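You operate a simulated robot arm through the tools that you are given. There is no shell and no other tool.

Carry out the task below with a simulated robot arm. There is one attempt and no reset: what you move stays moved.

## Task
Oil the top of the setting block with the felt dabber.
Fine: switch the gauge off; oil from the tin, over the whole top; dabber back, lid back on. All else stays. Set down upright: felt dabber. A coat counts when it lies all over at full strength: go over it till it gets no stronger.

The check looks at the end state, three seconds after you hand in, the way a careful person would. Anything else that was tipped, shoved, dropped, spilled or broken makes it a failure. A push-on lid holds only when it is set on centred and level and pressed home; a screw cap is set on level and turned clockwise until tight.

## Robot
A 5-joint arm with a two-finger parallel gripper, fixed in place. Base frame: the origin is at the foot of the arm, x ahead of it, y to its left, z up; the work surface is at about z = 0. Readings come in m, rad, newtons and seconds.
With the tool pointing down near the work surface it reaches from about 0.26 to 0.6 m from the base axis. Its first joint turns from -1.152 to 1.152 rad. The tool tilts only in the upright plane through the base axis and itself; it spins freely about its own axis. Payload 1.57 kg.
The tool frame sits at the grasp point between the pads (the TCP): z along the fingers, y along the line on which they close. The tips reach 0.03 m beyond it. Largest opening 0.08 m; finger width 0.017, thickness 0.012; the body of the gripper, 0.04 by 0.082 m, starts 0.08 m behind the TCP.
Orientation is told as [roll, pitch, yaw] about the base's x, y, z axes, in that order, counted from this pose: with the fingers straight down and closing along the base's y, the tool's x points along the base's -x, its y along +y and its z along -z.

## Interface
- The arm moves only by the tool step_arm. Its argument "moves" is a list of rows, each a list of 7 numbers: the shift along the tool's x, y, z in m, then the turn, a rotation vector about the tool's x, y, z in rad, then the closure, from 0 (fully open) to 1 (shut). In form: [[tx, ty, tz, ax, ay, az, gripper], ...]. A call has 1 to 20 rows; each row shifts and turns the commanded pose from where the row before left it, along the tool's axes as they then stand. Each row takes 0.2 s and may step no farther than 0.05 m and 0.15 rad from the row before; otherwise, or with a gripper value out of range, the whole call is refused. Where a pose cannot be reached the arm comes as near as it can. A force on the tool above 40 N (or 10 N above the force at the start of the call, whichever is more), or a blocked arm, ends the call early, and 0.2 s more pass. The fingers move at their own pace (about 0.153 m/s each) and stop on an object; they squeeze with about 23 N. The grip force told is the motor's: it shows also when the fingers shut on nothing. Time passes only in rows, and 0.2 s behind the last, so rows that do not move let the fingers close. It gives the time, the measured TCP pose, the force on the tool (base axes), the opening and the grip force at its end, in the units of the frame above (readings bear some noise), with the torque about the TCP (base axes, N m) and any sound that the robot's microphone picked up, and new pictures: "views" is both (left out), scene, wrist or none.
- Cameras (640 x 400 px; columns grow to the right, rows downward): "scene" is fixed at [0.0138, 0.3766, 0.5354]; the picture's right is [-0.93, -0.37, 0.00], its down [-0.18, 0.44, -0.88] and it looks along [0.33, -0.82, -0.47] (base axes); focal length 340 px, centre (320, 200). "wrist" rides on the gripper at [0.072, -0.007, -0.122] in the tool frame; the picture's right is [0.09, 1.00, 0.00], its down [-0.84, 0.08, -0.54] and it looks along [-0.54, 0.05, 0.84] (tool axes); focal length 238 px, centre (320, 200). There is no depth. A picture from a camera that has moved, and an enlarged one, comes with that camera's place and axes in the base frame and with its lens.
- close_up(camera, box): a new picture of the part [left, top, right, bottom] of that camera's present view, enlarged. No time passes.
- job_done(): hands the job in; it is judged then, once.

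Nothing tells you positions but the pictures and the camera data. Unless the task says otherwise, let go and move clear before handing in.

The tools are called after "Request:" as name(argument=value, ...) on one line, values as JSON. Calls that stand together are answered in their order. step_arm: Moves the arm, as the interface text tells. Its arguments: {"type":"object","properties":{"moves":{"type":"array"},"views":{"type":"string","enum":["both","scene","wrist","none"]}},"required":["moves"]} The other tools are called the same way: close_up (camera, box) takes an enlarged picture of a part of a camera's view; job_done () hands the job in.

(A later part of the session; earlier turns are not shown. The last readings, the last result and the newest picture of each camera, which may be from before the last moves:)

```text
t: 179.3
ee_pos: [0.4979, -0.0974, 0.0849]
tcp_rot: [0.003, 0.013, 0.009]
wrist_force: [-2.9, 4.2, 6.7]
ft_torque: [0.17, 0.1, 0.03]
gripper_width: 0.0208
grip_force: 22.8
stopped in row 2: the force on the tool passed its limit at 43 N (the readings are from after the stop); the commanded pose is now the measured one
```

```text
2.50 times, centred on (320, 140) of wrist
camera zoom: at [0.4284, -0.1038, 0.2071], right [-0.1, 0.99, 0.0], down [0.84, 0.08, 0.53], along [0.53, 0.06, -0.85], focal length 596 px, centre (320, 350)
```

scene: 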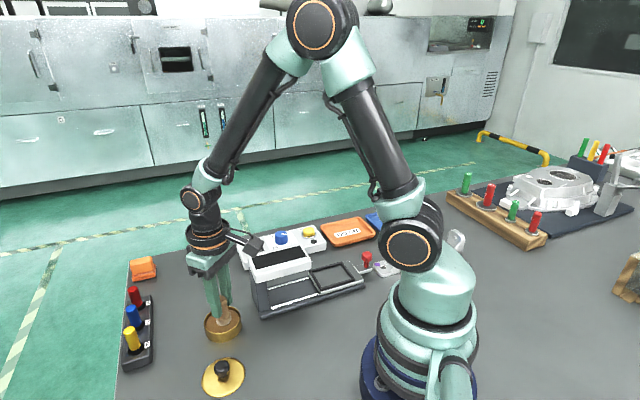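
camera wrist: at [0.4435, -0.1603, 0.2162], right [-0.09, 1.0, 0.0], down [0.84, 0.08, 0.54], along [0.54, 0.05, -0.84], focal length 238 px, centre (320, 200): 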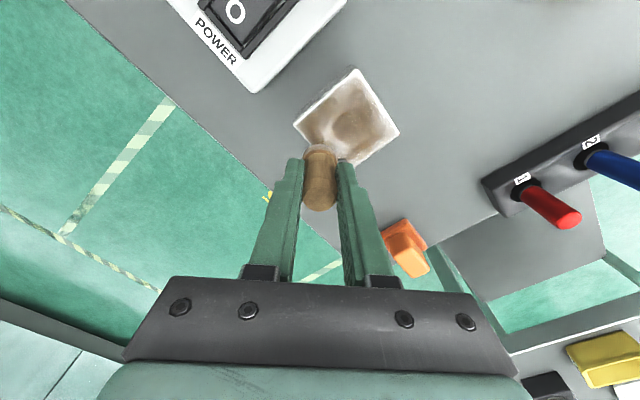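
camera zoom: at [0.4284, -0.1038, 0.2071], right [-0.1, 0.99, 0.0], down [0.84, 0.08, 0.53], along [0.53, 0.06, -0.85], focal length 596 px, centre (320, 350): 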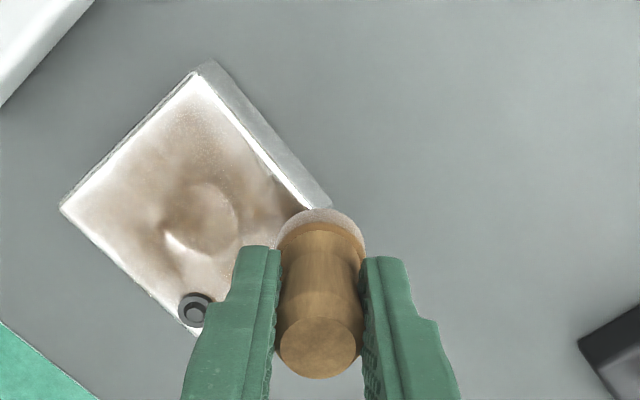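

The block has not moved. I lift off to free the felt and take a new reading.

Request:
step_arm(moves=[[0, 0, -0.005, 0, 0, 0, 1], [0, 0, -0.01, 0, 0, 0, 1], [0, 0, 0, 0, 0, 0, 1]], views="wrist")

Request:
close_up(camera="scene", box=[180, 220, 250, 280])

Request:
close_up(camera="wrist", box=[240, 80, 400, 220])

```text
t: 180.1
ee_pos: [0.4983, -0.0969, 0.0977]
tcp_rot: [0.003, 0.012, 0.01]
wrist_force: [0.6, 0.6, 0.4]
ft_torque: [-0.03, 0.03, -0.03]
gripper_width: 0.0206
grip_force: 22.6
camera wrist: at [0.428, -0.1041, 0.2204], right [-0.1, 0.99, 0.0], down [0.84, 0.08, 0.53], along [0.53, 0.06, -0.85], focal length 238 px, centre (320, 200)
```

wrist: 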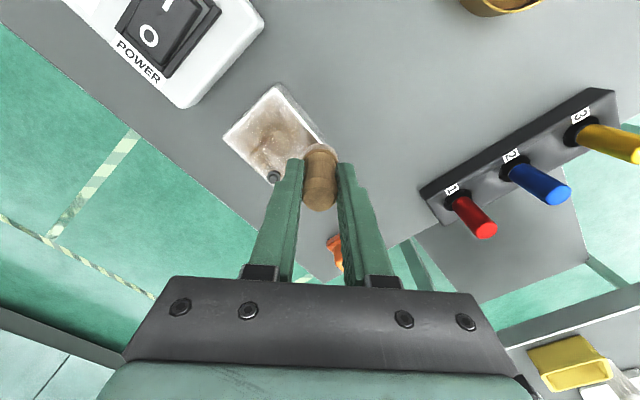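

```text
6.67 times, centred on (215, 250) of scene
camera zoom: at [0.0138, 0.3766, 0.5354], right [-0.93, -0.37, 0.0], down [-0.18, 0.44, -0.88], along [0.33, -0.82, -0.47], focal length 2266 px, centre (1020, -133)
```

zoom: 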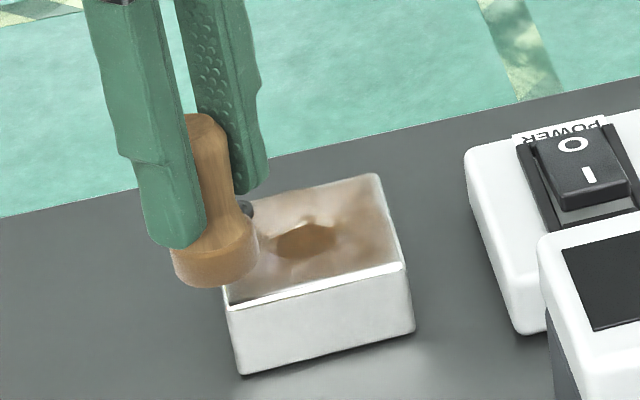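

```text
2.86 times, centred on (320, 150) of wrist
camera zoom: at [0.428, -0.1041, 0.2204], right [-0.1, 0.99, 0.0], down [0.84, 0.08, 0.53], along [0.53, 0.06, -0.85], focal length 681 px, centre (320, 343)
```

zoom: 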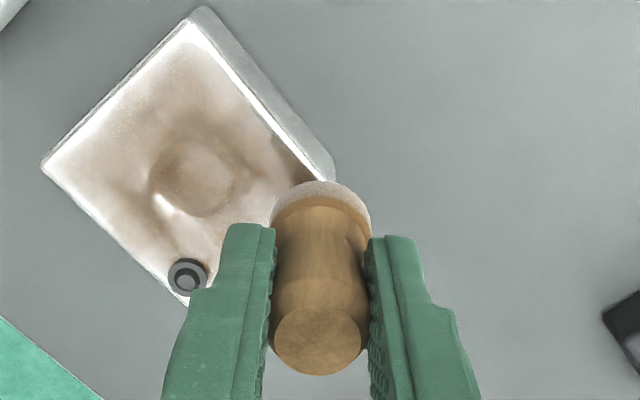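

Request:
step_arm(moves=[[0, 0, -0.02, 0.003, -0.012, 0.01, 1], [0, 0.03, -0.02, 0, 0, 0, 1], [0, 0.01, 0, 0, 0, 0, 1], [0, 0, 0, 0, 0, 0, 1]], views="none")

Request:
close_up(camera="scene", box=[195, 240, 235, 270])

Request:
close_up(camera="wrist", box=[210, 60, 330, 180])

```text
t: 181.1
ee_pos: [0.4988, -0.0571, 0.1405]
tcp_rot: [-0.001, 0.0, -0.002]
wrist_force: [-0.6, 0.6, -0.8]
ft_torque: [0.01, 0.01, 0.01]
gripper_width: 0.0205
grip_force: 22.7
```

```text
13.33 times, centred on (215, 255) of scene
camera zoom: at [0.0138, 0.3766, 0.5354], right [-0.93, -0.37, 0.0], down [-0.18, 0.44, -0.88], along [0.33, -0.82, -0.47], focal length 4532 px, centre (1720, -533)
```

zoom: 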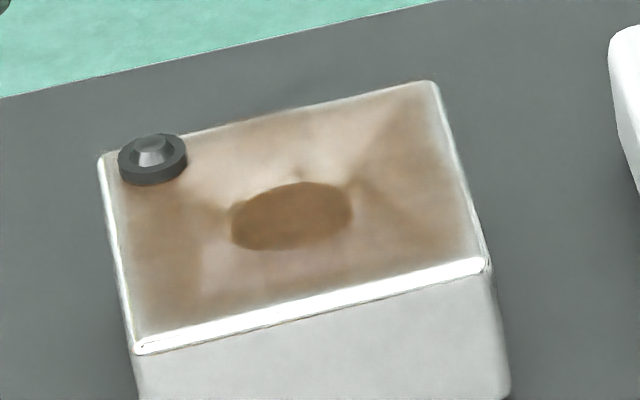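

```text
3.33 times, centred on (270, 120) of wrist
camera zoom: at [0.4281, -0.064, 0.2615], right [-0.09, 1.0, 0.0], down [0.84, 0.08, 0.54], along [0.54, 0.05, -0.84], focal length 794 px, centre (487, 467)
```

zoom: 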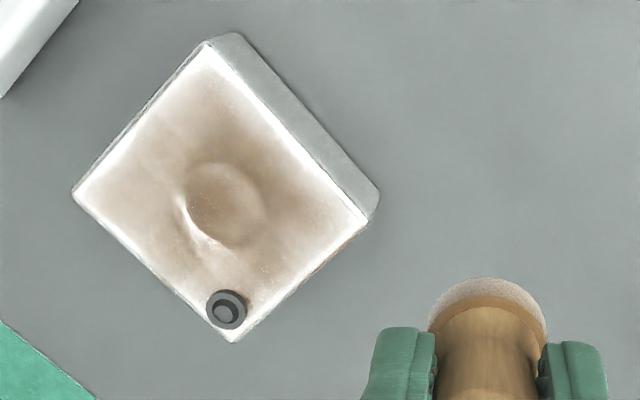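

The film now runs much closer to the edges. For a fair check I park the dabber beyond the block so the wrist camera looks straight down on the top.

Request:
step_arm(moves=[[-0.022, -0.026, 0, 0, 0, 0, 1], [-0.022, -0.026, 0, 0, 0, 0, 1], [-0.022, -0.026, 0, 0, 0, 0, 1], [0, 0, 0.02, 0, 0, 0, 1], [0, 0, 0, 0, 0, 0, 1]], views="wrist")

Request:
close_up(camera="wrist", box=[255, 0, 385, 110])

Request:
close_up(camera="scene", box=[195, 240, 235, 270])

```text
t: 182.3
ee_pos: [0.5641, -0.1346, 0.119]
tcp_rot: [0.0, -0.001, -0.001]
wrist_force: [0.5, 0.1, -0.1]
ft_torque: [-0.01, -0.03, 0.03]
gripper_width: 0.0205
grip_force: 23.4
camera wrist: at [0.4935, -0.1417, 0.2408], right [-0.09, 1.0, 0.0], down [0.84, 0.08, 0.54], along [0.54, 0.05, -0.84], focal length 238 px, centre (320, 200)
```

wrist: 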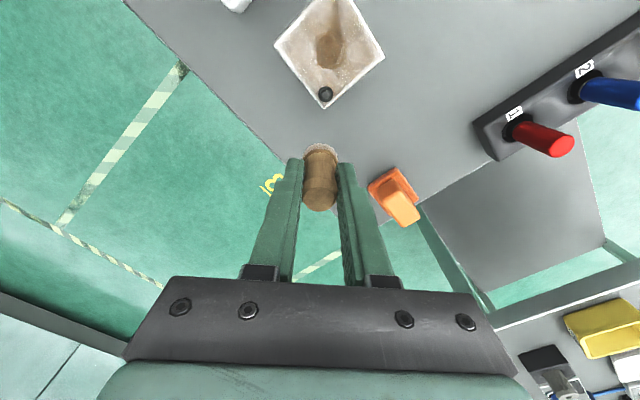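

```text
3.64 times, centred on (320, 55) of wrist
camera zoom: at [0.4935, -0.1417, 0.2408], right [-0.09, 1.0, 0.0], down [0.84, 0.08, 0.54], along [0.54, 0.05, -0.84], focal length 867 px, centre (320, 727)
```

zoom: 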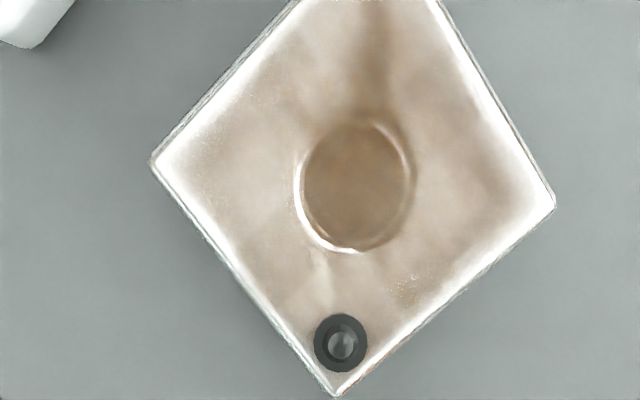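

```text
13.33 times, centred on (215, 255) of scene
camera zoom: at [0.0138, 0.3766, 0.5354], right [-0.93, -0.37, 0.0], down [-0.18, 0.44, -0.88], along [0.33, -0.82, -0.47], focal length 4532 px, centre (1720, -533)
```

zoom: 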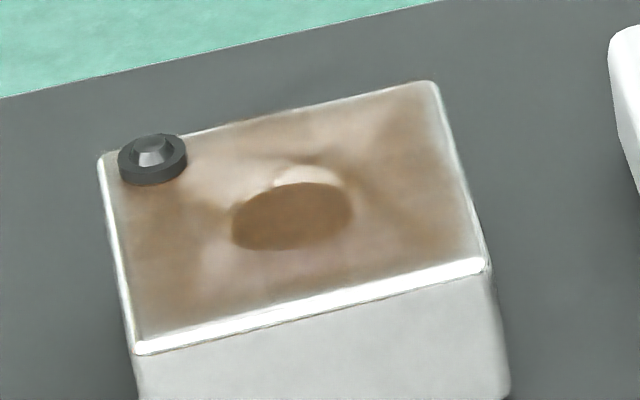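

The top reads brown nearly everywhere, with a pale fringe at the rim that may be a highlight or a thinner coat. To find out, I re-load once more, go over the edges and corners, and compare from this same viewpoint.

Request:
step_arm(moves=[[0, 0, -0.03, 0, 0, 0, 1], [0.0348, 0.0245, 0, 0, 0, 0, 1], [0.0348, 0.0245, 0, 0, 0, 0, 1], [0.0348, 0.0245, 0, 0, 0, 0, 1], [0.0348, 0.0245, 0, 0, 0, 0, 1], [0.0348, 0.0245, 0, 0, 0, 0, 1], [0.0348, 0.0245, 0, 0, 0, 0, 1], [0, 0, 0.04, 0, 0, 0, 1], [0, 0, 0.03, 0, 0, 0, 1], [0, 0, 0.005, 0, 0, 0, 1], [0, 0, 0, 0, 0, 0, 1]], views="none")

Request:
close_up(camera="scene", box=[190, 290, 250, 340])

```text
t: 184.7
ee_pos: [0.3555, 0.0127, 0.0727]
tcp_rot: [0.0, 0.0, -0.004]
wrist_force: [-0.4, -0.4, -0.9]
ft_torque: [-0.01, 0.01, 0.02]
gripper_width: 0.0205
grip_force: 22.5
```

```text
8.00 times, centred on (220, 315) of scene
camera zoom: at [0.0138, 0.3766, 0.5354], right [-0.93, -0.37, 0.0], down [-0.18, 0.44, -0.88], along [0.33, -0.82, -0.47], focal length 2719 px, centre (1120, -720)
```

zoom: 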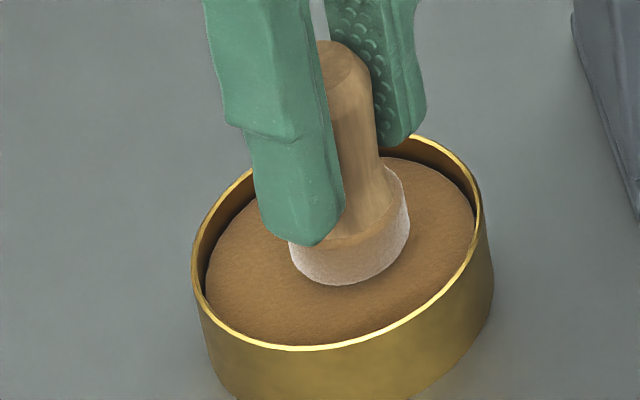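

Request:
step_arm(moves=[[0, 0, 0.001, 0, 0, 0, 1], [0, 0, 0.0008, 0, 0, 0, 1], [0, 0, 0.0007, 0, 0, 0, 1]], views="none")

Request:
step_arm(moves=[[0, 0, 0.0006, 0, 0, 0, 1], [0, 0, 0.0006, 0, 0, 0, 1]], views="none")

```text
t: 185.5
ee_pos: [0.3555, 0.0116, 0.0699]
tcp_rot: [0.0, 0.001, -0.002]
wrist_force: [0.5, 0.2, 0.0]
ft_torque: [0.03, -0.01, -0.01]
gripper_width: 0.0205
grip_force: 23.2
```

```text
t: 186.1
ee_pos: [0.3564, 0.0122, 0.0697]
tcp_rot: [0.0, 0.0, -0.002]
wrist_force: [0.4, 0.7, -0.4]
ft_torque: [0.01, -0.01, -0.02]
gripper_width: 0.0205
grip_force: 23.0
```

Request:
step_arm(moves=[[0, 0, 0.0006, 0, 0, 0, 1], [0, 0, 0.0006, 0, 0, 0, 1]], views="none")

```text
t: 186.7
ee_pos: [0.3557, 0.0115, 0.0706]
tcp_rot: [0.0, 0.0, -0.002]
wrist_force: [-4.9, 0.0, 12.7]
ft_torque: [0.08, 0.04, 0.04]
gripper_width: 0.0203
grip_force: 23.0
```

Request:
step_arm(moves=[[0, 0, -0.0003, 0, 0, 0, 1], [0, 0, 0, 0, 0, 0, 1], [0, 0, 0, 0, 0, 0, 1], [0, 0, 0, 0, 0, 0, 1], [0, 0, 0, 0, 0, 0, 1], [0, 0, 0, 0, 0, 0, 1], [0, 0, -0.02, 0, 0, 0, 1], [0, 0, -0.05, 0, 0, 0, 1], [-0.0346, -0.0289, 0, 0, 0, 0, 1], [-0.0346, -0.0289, 0, 0, 0, 0, 1], [-0.0346, -0.0289, 0, 0, 0, 0, 1], [-0.0346, -0.0289, 0, 0, 0, 0, 1], [0, 0, 0.03, 0, 0, 0, 1], [0, 0, 0.02, 0, 0, 0, 1], [0, 0, 0, 0, 0, 0, 1]], views="none")

Request:
close_up(camera="wrist", box=[240, 80, 400, 220])

Request:
close_up(camera="scene", box=[180, 220, 250, 280])

```text
t: 189.9
ee_pos: [0.4948, -0.1047, 0.0888]
tcp_rot: [-0.001, 0.0, -0.002]
wrist_force: [0.6, -0.1, -0.2]
ft_torque: [0.01, -0.01, 0.01]
gripper_width: 0.0203
grip_force: 23.3
```

```text
2.86 times, centred on (320, 150) of wrist
camera zoom: at [0.423, -0.1105, 0.2108], right [-0.09, 1.0, 0.0], down [0.84, 0.08, 0.54], along [0.54, 0.05, -0.84], focal length 681 px, centre (320, 343)
```

zoom: 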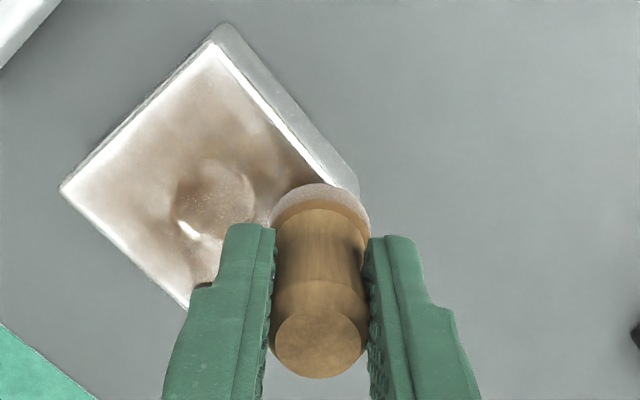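

```text
6.67 times, centred on (215, 250) of scene
camera zoom: at [0.0138, 0.3766, 0.5354], right [-0.93, -0.37, 0.0], down [-0.18, 0.44, -0.88], along [0.33, -0.82, -0.47], focal length 2266 px, centre (1020, -133)
```

zoom: 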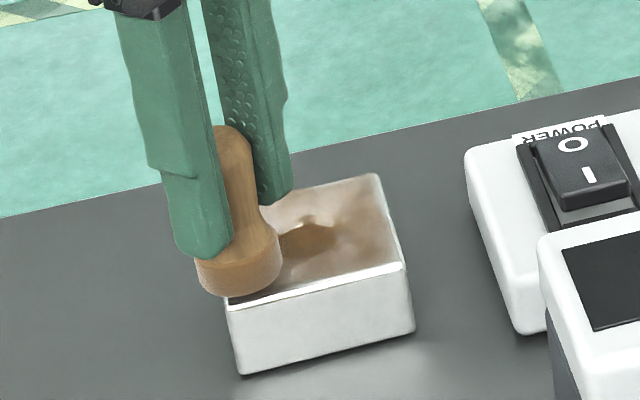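

Request:
step_arm(moves=[[0, 0, 0.002, 0, 0, 0, 1], [0, 0, 0.001, 0, 0, 0, 1], [0, 0, 0.0007, 0, 0, 0, 1]], views="none")

Request:
step_arm(moves=[[0, 0, 0.0006, 0, 0, 0, 1], [0, 0, 0.0005, 0, 0, 0, 1]], views="none")

```text
t: 190.7
ee_pos: [0.4935, -0.1038, 0.0857]
tcp_rot: [0.001, 0.001, -0.002]
wrist_force: [-0.3, 0.1, 0.2]
ft_torque: [-0.03, 0.0, 0.01]
gripper_width: 0.0205
grip_force: 23.6
```

```text
t: 191.3
ee_pos: [0.4932, -0.1032, 0.0856]
tcp_rot: [-0.001, -0.001, -0.002]
wrist_force: [-1.2, 2.0, 3.0]
ft_torque: [0.02, -0.01, 0.03]
gripper_width: 0.0205
grip_force: 23.3
```

Request:
step_arm(moves=[[0, 0, 0.0003, 0, 0, 0, 1], [0, 0.0035, 0, 0, 0, 0, 1], [0, 0.0035, 0, 0, 0, 0, 1], [0, 0, 0, 0, 0, 0, 1], [-0.003, -0.003, 0, 0, 0, 0, 1], [0.003, -0.003, 0, 0, 0, 0, 1], [0.0028, 0.0028, 0, 0, 0, 0, 1], [0.0, 0.0, 0, 0, 0, 0, 1], [0.0033, -0.0033, 0, 0, 0, 0, 1], [0.0033, -0.0033, 0, 0, 0, 0, 1], [0.0033, -0.0033, 0, 0, 0, 0, 1], [0.0033, -0.0033, 0, 0, 0, 0, 1]], views="none")

```text
t: 193.9
ee_pos: [0.4782, -0.1132, 0.0845]
tcp_rot: [-0.001, 0.0, -0.001]
wrist_force: [3.7, 3.9, 9.8]
ft_torque: [0.21, -0.34, 0.06]
gripper_width: 0.0206
grip_force: 23.3
```

Request:
step_arm(moves=[[0.003, -0.003, 0, 0, 0, 0, 1], [0.003, -0.003, 0, 0, 0, 0, 1], [0.003, -0.003, 0, 0, 0, 0, 1], [0.003, -0.003, 0, 0, 0, 0, 1], [0.003, -0.003, 0, 0, 0, 0, 1], [0.003, -0.003, 0, 0, 0, 0, 1], [0.003, -0.003, 0, 0, 0, 0, 1], [0, 0, 0, 0, 0, 0, 1], [0, 0, 0, 0, 0, 0, 1]], views="none")

Request:
close_up(camera="scene", box=[180, 220, 250, 280])

```text
t: 195.9
ee_pos: [0.4567, -0.1325, 0.0846]
tcp_rot: [-0.001, -0.001, -0.004]
wrist_force: [3.0, 0.0, 11.6]
ft_torque: [0.04, -0.31, -0.02]
gripper_width: 0.0205
grip_force: 23.1
```

```text
6.67 times, centred on (215, 250) of scene
camera zoom: at [0.0138, 0.3766, 0.5354], right [-0.93, -0.37, 0.0], down [-0.18, 0.44, -0.88], along [0.33, -0.82, -0.47], focal length 2266 px, centre (1020, -133)
```

zoom: 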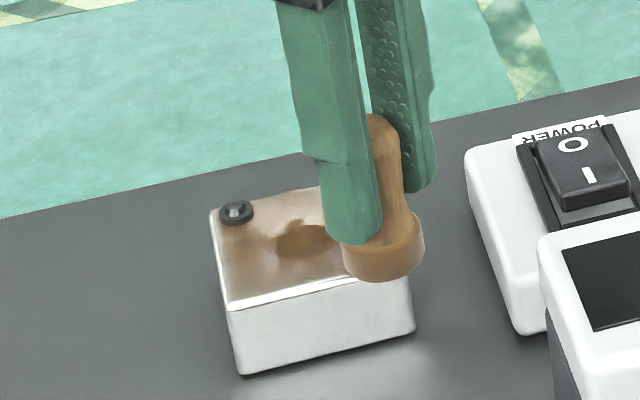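

Request:
step_arm(moves=[[0.0012, -0.0012, -0.0002, 0, 0, 0, 1], [-0.003, -0.003, 0, 0, 0, 0, 1], [-0.003, -0.003, 0, 0, 0, 0, 1], [-0.003, -0.003, 0, 0, 0, 0, 1], [-0.003, -0.003, 0, 0, 0, 0, 1], [-0.003, -0.003, 0, 0, 0, 0, 1], [-0.003, -0.003, 0, 0, 0, 0, 1], [-0.003, -0.003, 0, 0, 0, 0, 1]], views="none")

```text
t: 196.7
ee_pos: [0.4574, -0.1364, 0.0848]
tcp_rot: [0.003, 0.012, 0.002]
wrist_force: [0.2, -0.2, 3.5]
ft_torque: [0.0, -0.06, 0.01]
gripper_width: 0.0205
grip_force: 22.7
stopped in row 3: the force on the tool passed its limit at 48 N (the readings are from after the stop); the commanded pose is now the measured one
```

Another force stop while moving off a corner; the overhanging felt must be catching the block's edge there. I lift and check that the block hasn't moved.

Request:
step_arm(moves=[[0, 0, -0.01, 0, 0, 0, 1], [0, 0, -0.01, 0.003, -0.012, 0.002, 1], [0, 0, 0, 0, 0, 0, 1]], views="none")

Request:
close_up(camera="scene", box=[180, 220, 250, 280])

Request:
close_up(camera="wrist", box=[240, 80, 400, 220])

```text
t: 197.5
ee_pos: [0.458, -0.136, 0.1038]
tcp_rot: [0.001, 0.003, -0.001]
wrist_force: [-0.5, -0.3, 0.3]
ft_torque: [-0.02, 0.03, -0.04]
gripper_width: 0.0207
grip_force: 23.0
```

```text
6.67 times, centred on (215, 250) of scene
camera zoom: at [0.0138, 0.3766, 0.5354], right [-0.93, -0.37, 0.0], down [-0.18, 0.44, -0.88], along [0.33, -0.82, -0.47], focal length 2266 px, centre (1020, -133)
```

zoom: 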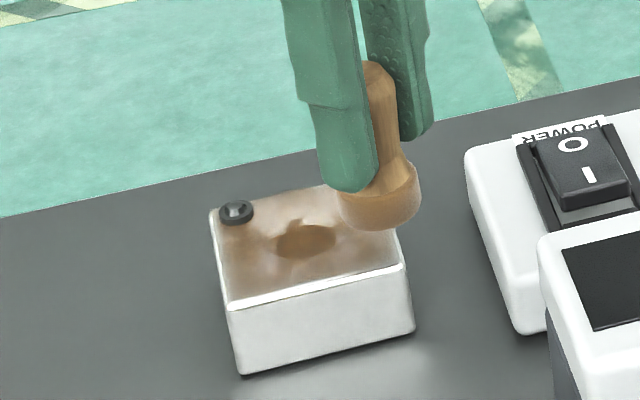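

```text
2.86 times, centred on (320, 150) of wrist
camera zoom: at [0.3858, -0.1428, 0.2266], right [-0.09, 1.0, 0.0], down [0.84, 0.08, 0.54], along [0.54, 0.05, -0.84], focal length 681 px, centre (320, 343)
```

zoom: 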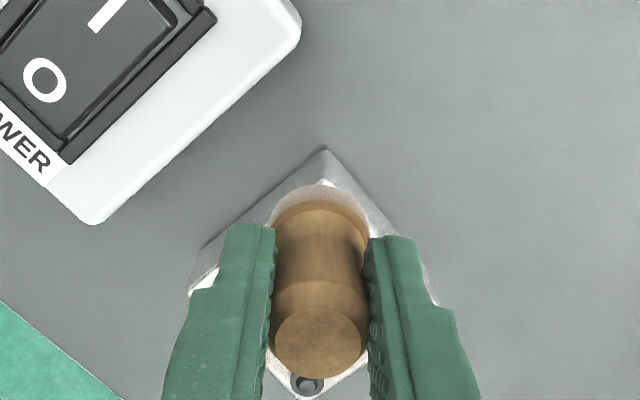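

The block is still in place. I look at the coat again from the same viewpoint as before.

Request:
step_arm(moves=[[0, 0, -0.016, 0, 0, 0, 1], [-0.0354, 0.0005, 0, 0, 0, 0, 1], [-0.0354, 0.0005, 0, 0, 0, 0, 1], [-0.0354, 0.0004, 0, 0, 0, 0, 1], [0, 0, 0, 0, 0, 0, 1]], views="none")

Request:
close_up(camera="wrist", box=[255, 0, 385, 110])

Request:
close_up(camera="scene", box=[195, 240, 235, 270])

```text
t: 198.7
ee_pos: [0.5632, -0.1335, 0.1193]
tcp_rot: [0.002, 0.004, 0.0]
wrist_force: [0.3, 0.6, -0.3]
ft_torque: [0.05, -0.04, -0.02]
gripper_width: 0.0205
grip_force: 23.2
```

```text
3.64 times, centred on (320, 55) of wrist
camera zoom: at [0.4927, -0.1403, 0.2416], right [-0.09, 1.0, 0.0], down [0.84, 0.08, 0.54], along [0.54, 0.05, -0.84], focal length 867 px, centre (320, 727)
```

zoom: 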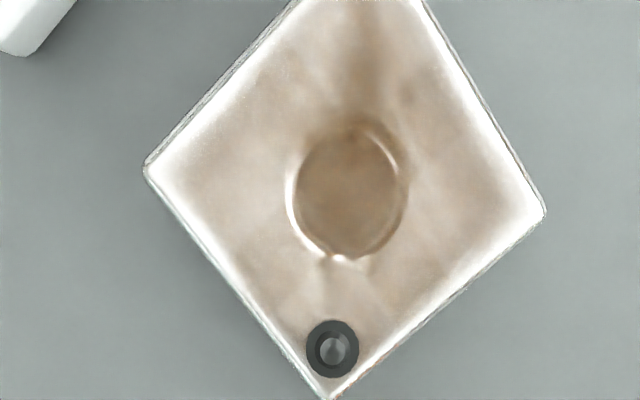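

```text
13.33 times, centred on (215, 255) of scene
camera zoom: at [0.0138, 0.3766, 0.5354], right [-0.93, -0.37, 0.0], down [-0.18, 0.44, -0.88], along [0.33, -0.82, -0.47], focal length 4532 px, centre (1720, -533)
```

zoom: 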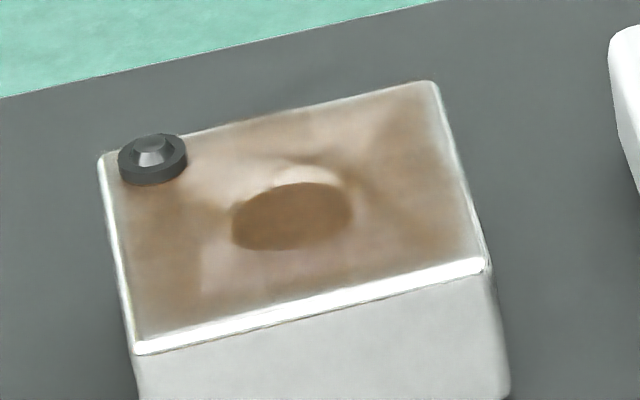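

The two views match, so the pale fringe is a highlight and the coat there no longer strengthens. With oil still on the felt I go once more over the two edges that had fewer passes, staying further inside so nothing catches.

Request:
step_arm(moves=[[0.0333, 0, 0, 0, 0, 0, 1], [0.0333, 0, 0, 0, 0, 0, 1], [0.0333, 0, 0, 0, 0, 0, 1], [0, 0, 0.02, 0, 0, 0, 1], [0, 0, 0.01, 0, 0, 0, 1], [0, 0, 0.002, 0, 0, 0, 1], [0, 0, 0.001, 0, 0, 0, 1]], views="none")

Request:
step_arm(moves=[[0, 0, 0.0007, 0, 0, 0, 1], [0, 0, 0.0006, 0, 0, 0, 1]], views="none")

```text
t: 200.3
ee_pos: [0.4647, -0.1352, 0.0859]
tcp_rot: [0.0, 0.002, 0.0]
wrist_force: [0.0, -0.2, 0.3]
ft_torque: [0.01, 0.0, 0.04]
gripper_width: 0.0204
grip_force: 23.1
```

```text
t: 200.9
ee_pos: [0.4648, -0.1358, 0.0864]
tcp_rot: [0.0, 0.003, -0.001]
wrist_force: [0.1, 0.8, -1.0]
ft_torque: [0.02, 0.04, 0.01]
gripper_width: 0.0206
grip_force: 23.1
```

Request:
step_arm(moves=[[0, 0, 0.0006, 0, 0, 0, 1], [0, 0, 0.0006, 0, 0, 0, 1]], views="none")

```text
t: 201.5
ee_pos: [0.4644, -0.1358, 0.0853]
tcp_rot: [0.0, 0.001, 0.0]
wrist_force: [-1.9, 1.6, 6.1]
ft_torque: [0.1, 0.02, 0.0]
gripper_width: 0.0205
grip_force: 22.6
```

Request:
step_arm(moves=[[0.002, 0, 0, 0, 0, 0, 1], [0, 0, 0, 0, 0, 0, 1], [-0.002, 0, 0, 0, 0, 0, 1], [-0.00304, -0.00304, 0, 0, 0, 0, 1], [-0.00304, -0.00304, 0, 0, 0, 0, 1], [-0.00304, -0.00304, 0, 0, 0, 0, 1], [-0.00304, -0.00304, 0, 0, 0, 0, 1], [-0.00304, -0.00304, 0, 0, 0, 0, 1]], views="none")

```text
t: 203.3
ee_pos: [0.4782, -0.1504, 0.0849]
tcp_rot: [0.002, 0.002, 0.0]
wrist_force: [-0.1, 0.3, 0.4]
ft_torque: [0.01, -0.03, 0.02]
gripper_width: 0.0207
grip_force: 23.1
```

Request:
step_arm(moves=[[0, 0, 0.0006, 0, 0, 0, 1], [0, 0, 0.0003, 0, 0, 0, 1], [0.00304, 0.00304, 0, 0, 0, 0, 1], [0.00304, 0.00304, 0, 0, 0, 0, 1], [0.00304, 0.00304, 0, 0, 0, 0, 1], [0.00304, 0.00304, 0, 0, 0, 0, 1]], views="none")

```text
t: 204.7
ee_pos: [0.4674, -0.1387, 0.0843]
tcp_rot: [0.001, -0.002, -0.001]
wrist_force: [5.4, -5.0, 12.6]
ft_torque: [-0.25, -0.43, -0.07]
gripper_width: 0.0204
grip_force: 23.2
```

Request:
step_arm(moves=[[0, 0, -0.0003, 0, 0, 0, 1], [-0.00304, -0.00304, 0, 0, 0, 0, 1], [-0.00304, -0.00304, 0, 0, 0, 0, 1], [-0.00304, -0.00304, 0, 0, 0, 0, 1], [-0.00304, -0.00304, 0, 0, 0, 0, 1], [-0.00304, -0.00304, 0, 0, 0, 0, 1], [-0.00304, -0.00304, 0, 0, 0, 0, 1], [-0.00304, -0.00304, 0, 0, 0, 0, 1], [-0.00304, -0.00304, 0, 0, 0, 0, 1], [-0.00304, -0.00304, 0, 0, 0, 0, 1]], views="none")

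Request:
close_up(camera="scene", box=[180, 220, 250, 280])

```text
t: 206.0
ee_pos: [0.4795, -0.1482, 0.0849]
tcp_rot: [0.002, 0.009, 0.003]
wrist_force: [-1.4, 1.9, 7.1]
ft_torque: [0.12, 0.01, 0.02]
gripper_width: 0.0206
grip_force: 23.4
stopped in row 6: the force on the tool passed its limit at 45 N (the readings are from after the stop); the commanded pose is now the measured one
```

```text
6.67 times, centred on (215, 250) of scene
camera zoom: at [0.0138, 0.3766, 0.5354], right [-0.93, -0.37, 0.0], down [-0.18, 0.44, -0.88], along [0.33, -0.82, -0.47], focal length 2266 px, centre (1020, -133)
```

zoom: 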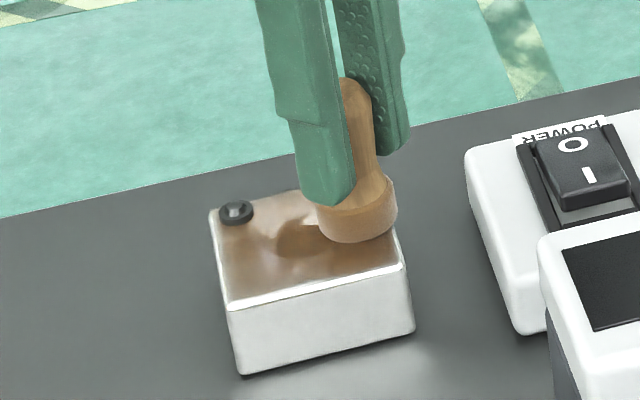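

The stop happened well inside the top: sliding in x tends to rock the dabber about the grip line. I lift, and from here I will only use vertical dabs or strokes along the finger line.

Request:
step_arm(moves=[[0, 0, -0.01, 0, 0, 0, 1], [0, 0, -0.015, 0.002, -0.009, 0.003, 1], [0, -0.03, -0.01, 0, 0, 0, 1], [0, -0.03, 0, 0, 0, 0, 1], [0, 0, 0, 0, 0, 0, 1]], views="both")

Request:
close_up(camera="scene", box=[195, 235, 235, 275])

Request:
close_up(camera="wrist", box=[300, 80, 460, 220])

```text
t: 207.2
ee_pos: [0.4777, -0.2093, 0.1186]
tcp_rot: [0.002, 0.002, 0.0]
wrist_force: [-0.5, -0.2, -0.8]
ft_torque: [0.0, 0.04, -0.02]
gripper_width: 0.0206
grip_force: 23.0
camera wrist: at [0.407, -0.2156, 0.2407], right [-0.09, 1.0, 0.0], down [0.84, 0.08, 0.54], along [0.54, 0.05, -0.84], focal length 238 px, centre (320, 200)
```

scene: 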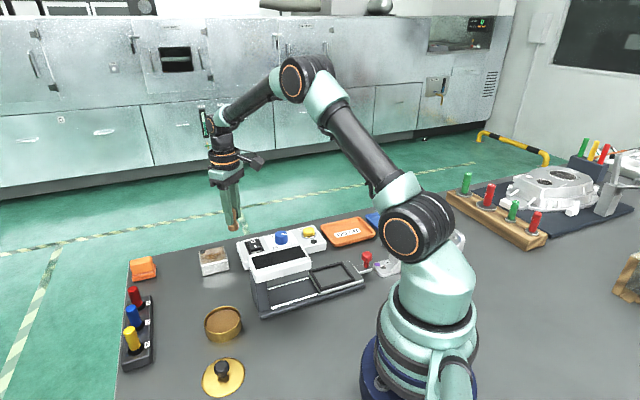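
wrist: 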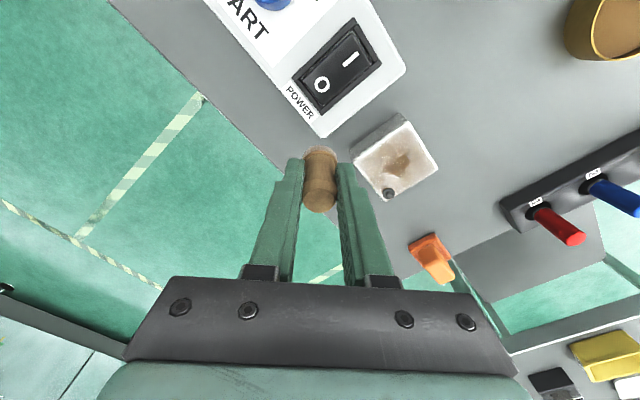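

```text
10.00 times, centred on (215, 255) of scene
camera zoom: at [0.0138, 0.3766, 0.5354], right [-0.93, -0.37, 0.0], down [-0.18, 0.44, -0.88], along [0.33, -0.82, -0.47], focal length 3399 px, centre (1370, -350)
```

zoom: 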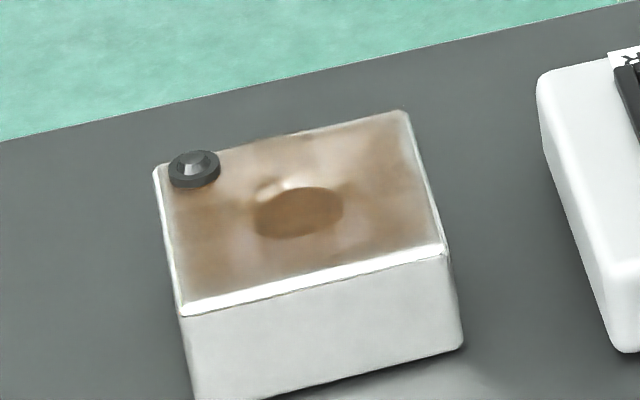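

```text
2.86 times, centred on (380, 150) of wrist
camera zoom: at [0.407, -0.2156, 0.2407], right [-0.09, 1.0, 0.0], down [0.84, 0.08, 0.54], along [0.54, 0.05, -0.84], focal length 681 px, centre (149, 343)
```

zoom: 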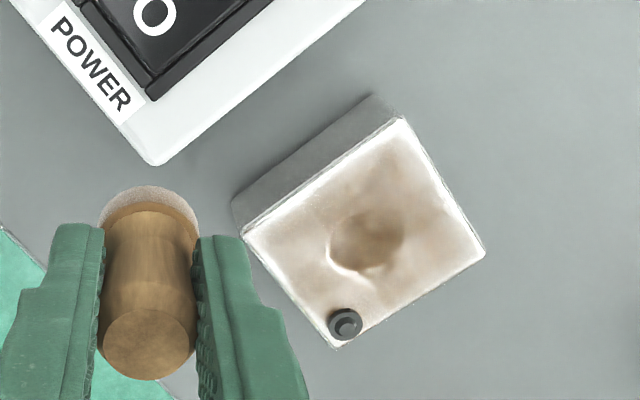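

The coat matches the earlier picture from this pose, so it has stopped getting stronger. As a last measure I dab vertically along the far-left edge and its corner, then compare once more.

Request:
step_arm(moves=[[-0.0167, 0.0379, 0, 0, 0, 0, 1], [0, 0, 0.02, 0, 0, 0, 1], [0, 0, 0.011, 0, 0, 0, 1], [0, 0, 0.002, 0, 0, 0, 1]], views="none")

Request:
step_arm(moves=[[0, 0, 0.0007, 0, 0, 0, 1], [0, 0, 0.0006, 0, 0, 0, 1]], views="none")

```text
t: 208.2
ee_pos: [0.4938, -0.1706, 0.0865]
tcp_rot: [0.002, 0.004, 0.002]
wrist_force: [0.2, 0.5, 0.3]
ft_torque: [-0.01, -0.01, 0.0]
gripper_width: 0.0203
grip_force: 22.4
```

```text
t: 208.8
ee_pos: [0.4949, -0.1709, 0.0835]
tcp_rot: [0.001, 0.002, -0.002]
wrist_force: [-0.1, 0.5, 0.3]
ft_torque: [0.0, 0.02, -0.04]
gripper_width: 0.0204
grip_force: 22.9
```

Request:
step_arm(moves=[[0, 0, 0.0006, 0, 0, 0, 1], [0, 0, 0.0006, 0, 0, 0, 1]], views="none")

```text
t: 209.4
ee_pos: [0.4951, -0.1715, 0.0841]
tcp_rot: [0.0, 0.002, 0.0]
wrist_force: [-3.0, 3.6, 11.9]
ft_torque: [0.3, 0.02, 0.08]
gripper_width: 0.0206
grip_force: 23.2
```

Request:
step_arm(moves=[[0, 0, -0.0002, 0, 0, 0, 1], [0, 0, 0, 0, 0, 0, 1], [0, 0, 0, 0, 0, 0, 1], [0, 0, -0.004, 0, 0, 0, 1], [0.0092, 0.0092, 0, 0, 0, 0, 1], [0, 0, 0.003, 0, 0, 0, 1], [0, 0, 0.001, 0, 0, 0, 1], [0, 0, 0, 0, 0, 0, 1], [0, 0, 0, 0, 0, 0, 1], [0, 0, 0, 0, 0, 0, 1]], views="none")

Request:
step_arm(moves=[[0, 0, -0.004, 0, 0, 0, 1], [0.0092, 0.0092, 0, 0, 0, 0, 1], [0, 0, 0.003, 0, 0, 0, 1], [0, 0, 0.001, 0, 0, 0, 1], [0, 0, 0, 0, 0, 0, 1], [0, 0, 0, 0, 0, 0, 1], [0, 0, 0, 0, 0, 0, 1]], views="none")

```text
t: 211.6
ee_pos: [0.4863, -0.1614, 0.0844]
tcp_rot: [0.0, 0.001, 0.0]
wrist_force: [-3.0, -1.0, 9.1]
ft_torque: [-0.02, 0.01, 0.0]
gripper_width: 0.0205
grip_force: 23.3
```

```text
t: 213.2
ee_pos: [0.4764, -0.1529, 0.0846]
tcp_rot: [-0.001, -0.001, 0.0]
wrist_force: [-4.7, 2.7, 16.0]
ft_torque: [0.04, 0.01, -0.02]
gripper_width: 0.0205
grip_force: 22.1
```

Request:
step_arm(moves=[[0, 0, -0.0044, 0, 0, 0, 1], [0.0092, 0.0092, 0, 0, 0, 0, 1], [0, 0, 0.003, 0, 0, 0, 1], [0, 0, 0.001, 0, 0, 0, 1], [0, 0, 0, 0, 0, 0, 1], [0, 0, 0, 0, 0, 0, 1], [0, 0, 0, 0, 0, 0, 1]], views="none")

Request:
step_arm(moves=[[0, 0, -0.004, 0, 0, 0, 1], [0.0082, 0.0082, 0, 0, 0, 0, 1], [0, 0, 0.003, 0, 0, 0, 1], [0, 0, 0.001, 0, 0, 0, 1], [0, 0, 0, 0, 0, 0, 1], [0, 0, 0, 0, 0, 0, 1], [0, 0, 0, 0, 0, 0, 1]], views="none")

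```text
t: 214.8
ee_pos: [0.4676, -0.1418, 0.0844]
tcp_rot: [0.001, 0.002, -0.001]
wrist_force: [-0.5, 1.2, 2.7]
ft_torque: [0.06, -0.05, -0.01]
gripper_width: 0.0205
grip_force: 23.3
```

```text
t: 216.4
ee_pos: [0.4596, -0.1353, 0.0856]
tcp_rot: [-0.001, 0.002, 0.001]
wrist_force: [-4.2, 1.3, 11.1]
ft_torque: [0.07, 0.03, 0.06]
gripper_width: 0.0203
grip_force: 22.6
```

Request:
step_arm(moves=[[0, 0, -0.004, 0, 0, 0, 1], [-0.0092, 0.0092, 0, 0, 0, 0, 1], [0, 0, 0.003, 0, 0, 0, 1], [0, 0, 0.001, 0, 0, 0, 1], [0, 0, 0, 0, 0, 0, 1], [0, 0, 0, 0, 0, 0, 1], [0, 0, 0, 0, 0, 0, 1]], views="none")

Request:
step_arm(moves=[[0, 0, -0.004, 0, 0, 0, 1], [-0.0092, 0.0092, 0, 0, 0, 0, 1], [0, 0, 0.003, 0, 0, 0, 1], [0, 0, 0.001, 0, 0, 0, 1], [0, 0, 0, 0, 0, 0, 1], [0, 0, 0, 0, 0, 0, 1], [0, 0, 0, 0, 0, 0, 1]], views="none")

Request:
step_arm(moves=[[0, 0, -0.004, 0, 0, 0, 1], [-0.0092, 0.0092, 0, 0, 0, 0, 1], [0, 0, 0.003, 0, 0, 0, 1], [0, 0, 0.001, 0, 0, 0, 1], [0, 0, 0, 0, 0, 0, 1], [0, 0, 0, 0, 0, 0, 1], [0, 0, 0, 0, 0, 0, 1]], views="none")

```text
t: 218.0
ee_pos: [0.47, -0.1259, 0.0842]
tcp_rot: [0.0, 0.001, 0.0]
wrist_force: [0.1, 1.1, 6.4]
ft_torque: [0.11, -0.1, 0.03]
gripper_width: 0.0209
grip_force: 23.5
```

```text
t: 219.6
ee_pos: [0.4781, -0.118, 0.085]
tcp_rot: [0.001, -0.001, 0.0]
wrist_force: [-2.2, 2.7, 9.7]
ft_torque: [0.15, -0.06, 0.06]
gripper_width: 0.0203
grip_force: 23.0
```

```text
t: 221.2
ee_pos: [0.4865, -0.1072, 0.084]
tcp_rot: [-0.001, 0.001, 0.0]
wrist_force: [-8.9, 2.5, 23.9]
ft_torque: [0.1, 0.12, -0.01]
gripper_width: 0.0204
grip_force: 23.1
```

Request:
step_arm(moves=[[0, 0, -0.005, 0, 0, 0, 1], [-0.0082, 0.0082, 0, 0, 0, 0, 1], [0, 0, 0.003, 0, 0, 0, 1], [0, 0, 0.0013, 0, 0, 0, 1], [0, 0, 0, 0, 0, 0, 1], [0, 0, 0, 0, 0, 0, 1], [0, 0, 0, 0, 0, 0, 1]], views="none")

Request:
step_arm(moves=[[0, 0, -0.004, 0, 0, 0, 1], [-0.0092, -0.0092, 0, 0, 0, 0, 1], [0, 0, 0.003, 0, 0, 0, 1], [0, 0, 0.001, 0, 0, 0, 1], [0, 0, 0, 0, 0, 0, 1], [0, 0, 0, 0, 0, 0, 1], [0, 0, 0, 0, 0, 0, 1]], views="none")

Request:
step_arm(moves=[[0, 0, -0.004, 0, 0, 0, 1], [-0.0092, -0.0092, 0, 0, 0, 0, 1], [0, 0, 0.003, 0, 0, 0, 1], [0, 0, 0.001, 0, 0, 0, 1], [0, 0, 0, 0, 0, 0, 1], [0, 0, 0, 0, 0, 0, 1], [0, 0, 0, 0, 0, 0, 1]], views="none")

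Request:
close_up(camera="wrist", box=[240, 80, 400, 220])

```text
t: 222.8
ee_pos: [0.4962, -0.098, 0.0848]
tcp_rot: [0.001, 0.002, 0.0]
wrist_force: [-3.2, 2.1, 11.0]
ft_torque: [-0.01, -0.02, 0.04]
gripper_width: 0.0208
grip_force: 23.2
```

```text
t: 224.4
ee_pos: [0.5032, -0.1088, 0.0851]
tcp_rot: [0.002, 0.003, 0.001]
wrist_force: [-0.7, -0.1, -0.8]
ft_torque: [0.0, 0.0, -0.04]
gripper_width: 0.0204
grip_force: 23.1
```

```text
t: 226.0
ee_pos: [0.514, -0.1166, 0.0848]
tcp_rot: [0.0, 0.001, 0.0]
wrist_force: [-0.3, 0.4, -0.7]
ft_torque: [-0.01, 0.02, 0.03]
gripper_width: 0.0203
grip_force: 22.7
```

```text
2.86 times, centred on (320, 150) of wrist
camera zoom: at [0.4423, -0.1245, 0.2075], right [-0.09, 1.0, 0.0], down [0.84, 0.08, 0.54], along [0.54, 0.05, -0.84], focal length 681 px, centre (320, 343)
```

zoom: 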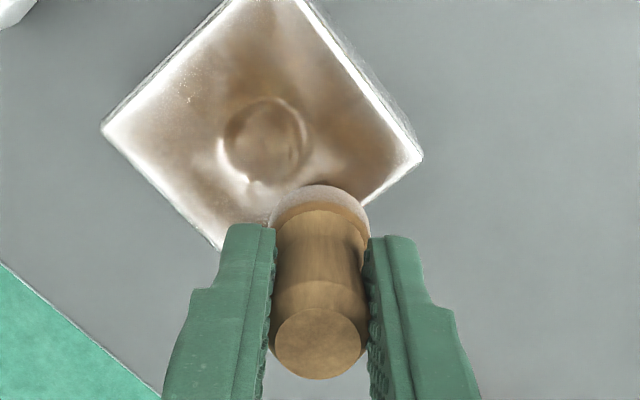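

Request:
step_arm(moves=[[0, 0, 0.0007, 0, 0, 0, 1], [0, 0, 0.0005, 0, 0, 0, 1], [0, 0, 0, 0, 0, 0, 1], [0, 0, 0, 0, 0, 0, 1]], views="none")

Request:
step_arm(moves=[[0, 0, -0.004, 0, 0, 0, 1], [0.0092, 0.0092, 0, 0, 0, 0, 1], [0, 0, 0.003, 0, 0, 0, 1], [0, 0, 0.001, 0, 0, 0, 1], [0, 0, 0, 0, 0, 0, 1], [0, 0, 0, 0, 0, 0, 1], [0, 0, 0, 0, 0, 0, 1]], views="none")

```text
t: 227.0
ee_pos: [0.5145, -0.1174, 0.0842]
tcp_rot: [0.0, 0.001, -0.001]
wrist_force: [-4.3, 0.3, 15.6]
ft_torque: [-0.07, 0.06, -0.03]
gripper_width: 0.0205
grip_force: 22.8
```

```text
t: 228.6
ee_pos: [0.505, -0.1088, 0.0861]
tcp_rot: [0.0, -0.001, 0.001]
wrist_force: [-2.1, 2.4, 13.4]
ft_torque: [-0.05, -0.02, 0.0]
gripper_width: 0.0202
grip_force: 22.9
```

Request:
step_arm(moves=[[0, 0, -0.012, 0, 0, 0, 1], [0.0006, -0.0266, 0, 0, 0, 0, 1], [0.0006, -0.0266, 0, 0, 0, 0, 1], [0, 0, 0.009, 0, 0, 0, 1], [0, 0, 0.0025, 0, 0, 0, 1], [0, 0, 0, 0, 0, 0, 1]], views="none")

Request:
step_arm(moves=[[0, 0, 0.0005, 0, 0, 0, 1], [0, 0, 0.0, 0, 0, 0, 1], [0, 0, 0, 0, 0, 0, 1]], views="none")

```text
t: 230.0
ee_pos: [0.5034, -0.1629, 0.0862]
tcp_rot: [0.0, 0.002, 0.001]
wrist_force: [-2.6, -0.5, 8.5]
ft_torque: [0.05, 0.05, -0.02]
gripper_width: 0.0206
grip_force: 22.9
```

```text
t: 230.8
ee_pos: [0.5036, -0.1622, 0.0846]
tcp_rot: [0.0, -0.001, 0.001]
wrist_force: [-1.5, -0.5, 13.0]
ft_torque: [0.1, -0.12, -0.01]
gripper_width: 0.0205
grip_force: 23.0
```

Request:
step_arm(moves=[[0, 0, -0.004, 0, 0, 0, 1], [-0.0092, 0.0072, 0, 0, 0, 0, 1], [0, 0, 0.003, 0, 0, 0, 1], [0, 0, 0.001, 0, 0, 0, 1], [0, 0, 0, 0, 0, 0, 1], [0, 0, 0, 0, 0, 0, 1], [0, 0, 0, 0, 0, 0, 1]], views="none")

Request:
step_arm(moves=[[0, 0, -0.02, 0, 0, 0, 1], [0, 0, -0.015, 0, 0, 0, 1], [-0.026, 0.01, 0, 0, 0, 0, 1], [-0.026, 0.0115, 0, 0, 0, 0, 1], [0, 0, 0, 0, 0, 0, 1]], views="none")

Request:
close_up(camera="wrist", box=[255, 0, 385, 110])

Request:
close_up(camera="scene", box=[195, 240, 235, 270])

```text
t: 232.4
ee_pos: [0.5118, -0.1545, 0.0841]
tcp_rot: [0.0, 0.002, 0.0]
wrist_force: [0.3, 0.5, 3.8]
ft_torque: [0.07, -0.05, 0.0]
gripper_width: 0.0204
grip_force: 23.1
```

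```text
t: 233.6
ee_pos: [0.5619, -0.1335, 0.1182]
tcp_rot: [0.002, 0.004, 0.001]
wrist_force: [-0.8, -0.3, 0.5]
ft_torque: [-0.03, -0.03, 0.0]
gripper_width: 0.0202
grip_force: 23.2
```

```text
3.64 times, centred on (320, 55) of wrist
camera zoom: at [0.4917, -0.1393, 0.2398], right [-0.09, 1.0, 0.0], down [0.84, 0.08, 0.54], along [0.54, 0.05, -0.84], focal length 867 px, centre (320, 727)
```

zoom: 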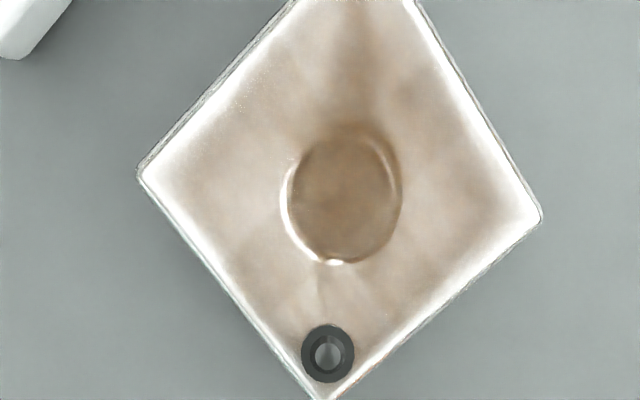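

```text
13.33 times, centred on (215, 255) of scene
camera zoom: at [0.0138, 0.3766, 0.5354], right [-0.93, -0.37, 0.0], down [-0.18, 0.44, -0.88], along [0.33, -0.82, -0.47], focal length 4532 px, centre (1720, -533)
```

zoom: 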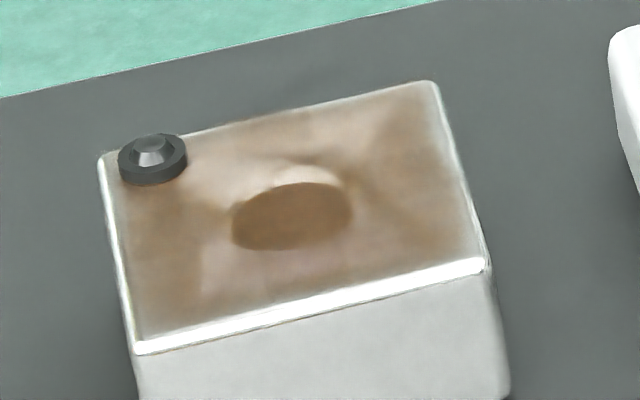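

Nothing changed from the extra passes, so the coat is at full strength all over and the block sits where it was. Now I take the dabber back to its spot at about (0.406, 0.076).

Request:
step_arm(moves=[[0, 0, -0.03, 0.002, -0.003, 0, 1], [0.026, 0.0349, 0, 0, 0, 0, 1], [0.026, 0.0349, 0, 0, 0, 0, 1], [0.026, 0.0349, 0, 0, 0, 0, 1], [0.026, 0.0349, 0, 0, 0, 0, 1], [0.026, 0.0349, 0, 0, 0, 0, 1], [0.026, 0.0349, 0, 0, 0, 0, 1], [0, 0, 0.04, 0, 0, 0, 1], [0, 0, 0, 0, 0, 0, 1]], views="both")

Request:
close_up(camera="scene", box=[120, 270, 240, 370])

Request:
close_up(camera="wrist", box=[240, 80, 400, 220])

```text
t: 235.6
ee_pos: [0.4085, 0.0763, 0.1075]
tcp_rot: [-0.001, -0.002, 0.001]
wrist_force: [-0.5, 0.2, -0.1]
ft_torque: [0.02, -0.01, -0.03]
gripper_width: 0.0202
grip_force: 22.5
camera wrist: at [0.3369, 0.0702, 0.229], right [-0.09, 1.0, 0.0], down [0.84, 0.08, 0.54], along [0.54, 0.05, -0.84], focal length 238 px, centre (320, 200)
```

scene: 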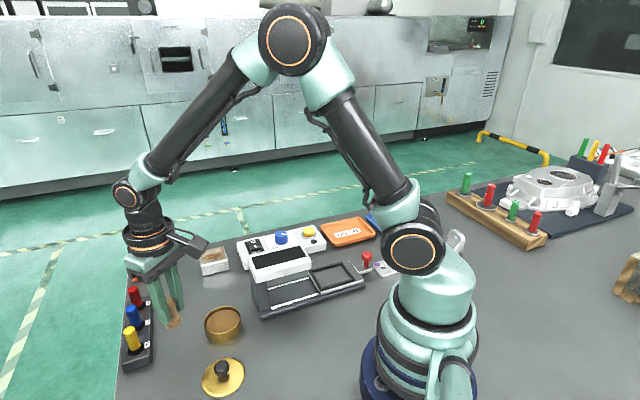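
wrist: 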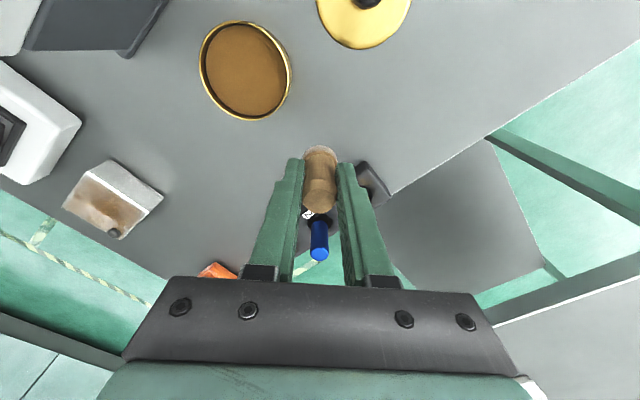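

```text
4.00 times, centred on (180, 320) of scene
camera zoom: at [0.0138, 0.3766, 0.5354], right [-0.93, -0.37, 0.0], down [-0.18, 0.44, -0.88], along [0.33, -0.82, -0.47], focal length 1360 px, centre (880, -280)
```

zoom: 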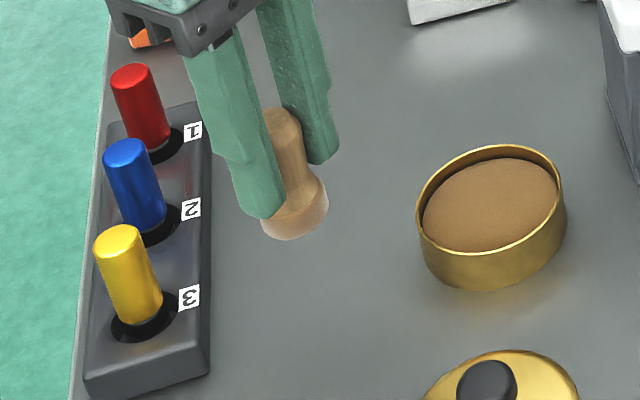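

```text
2.86 times, centred on (320, 150) of wrist
camera zoom: at [0.3369, 0.0702, 0.229], right [-0.09, 1.0, 0.0], down [0.84, 0.08, 0.54], along [0.54, 0.05, -0.84], focal length 681 px, centre (320, 343)
```

zoom: 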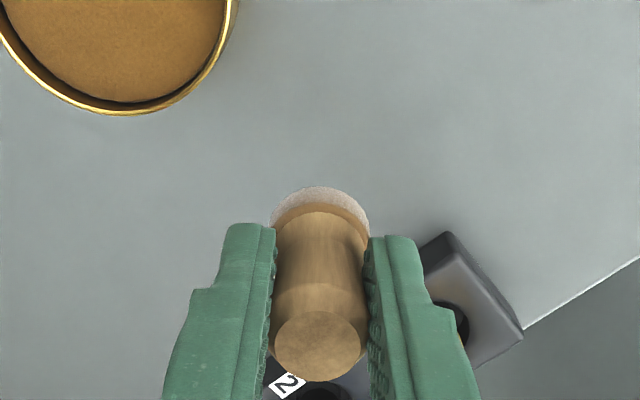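

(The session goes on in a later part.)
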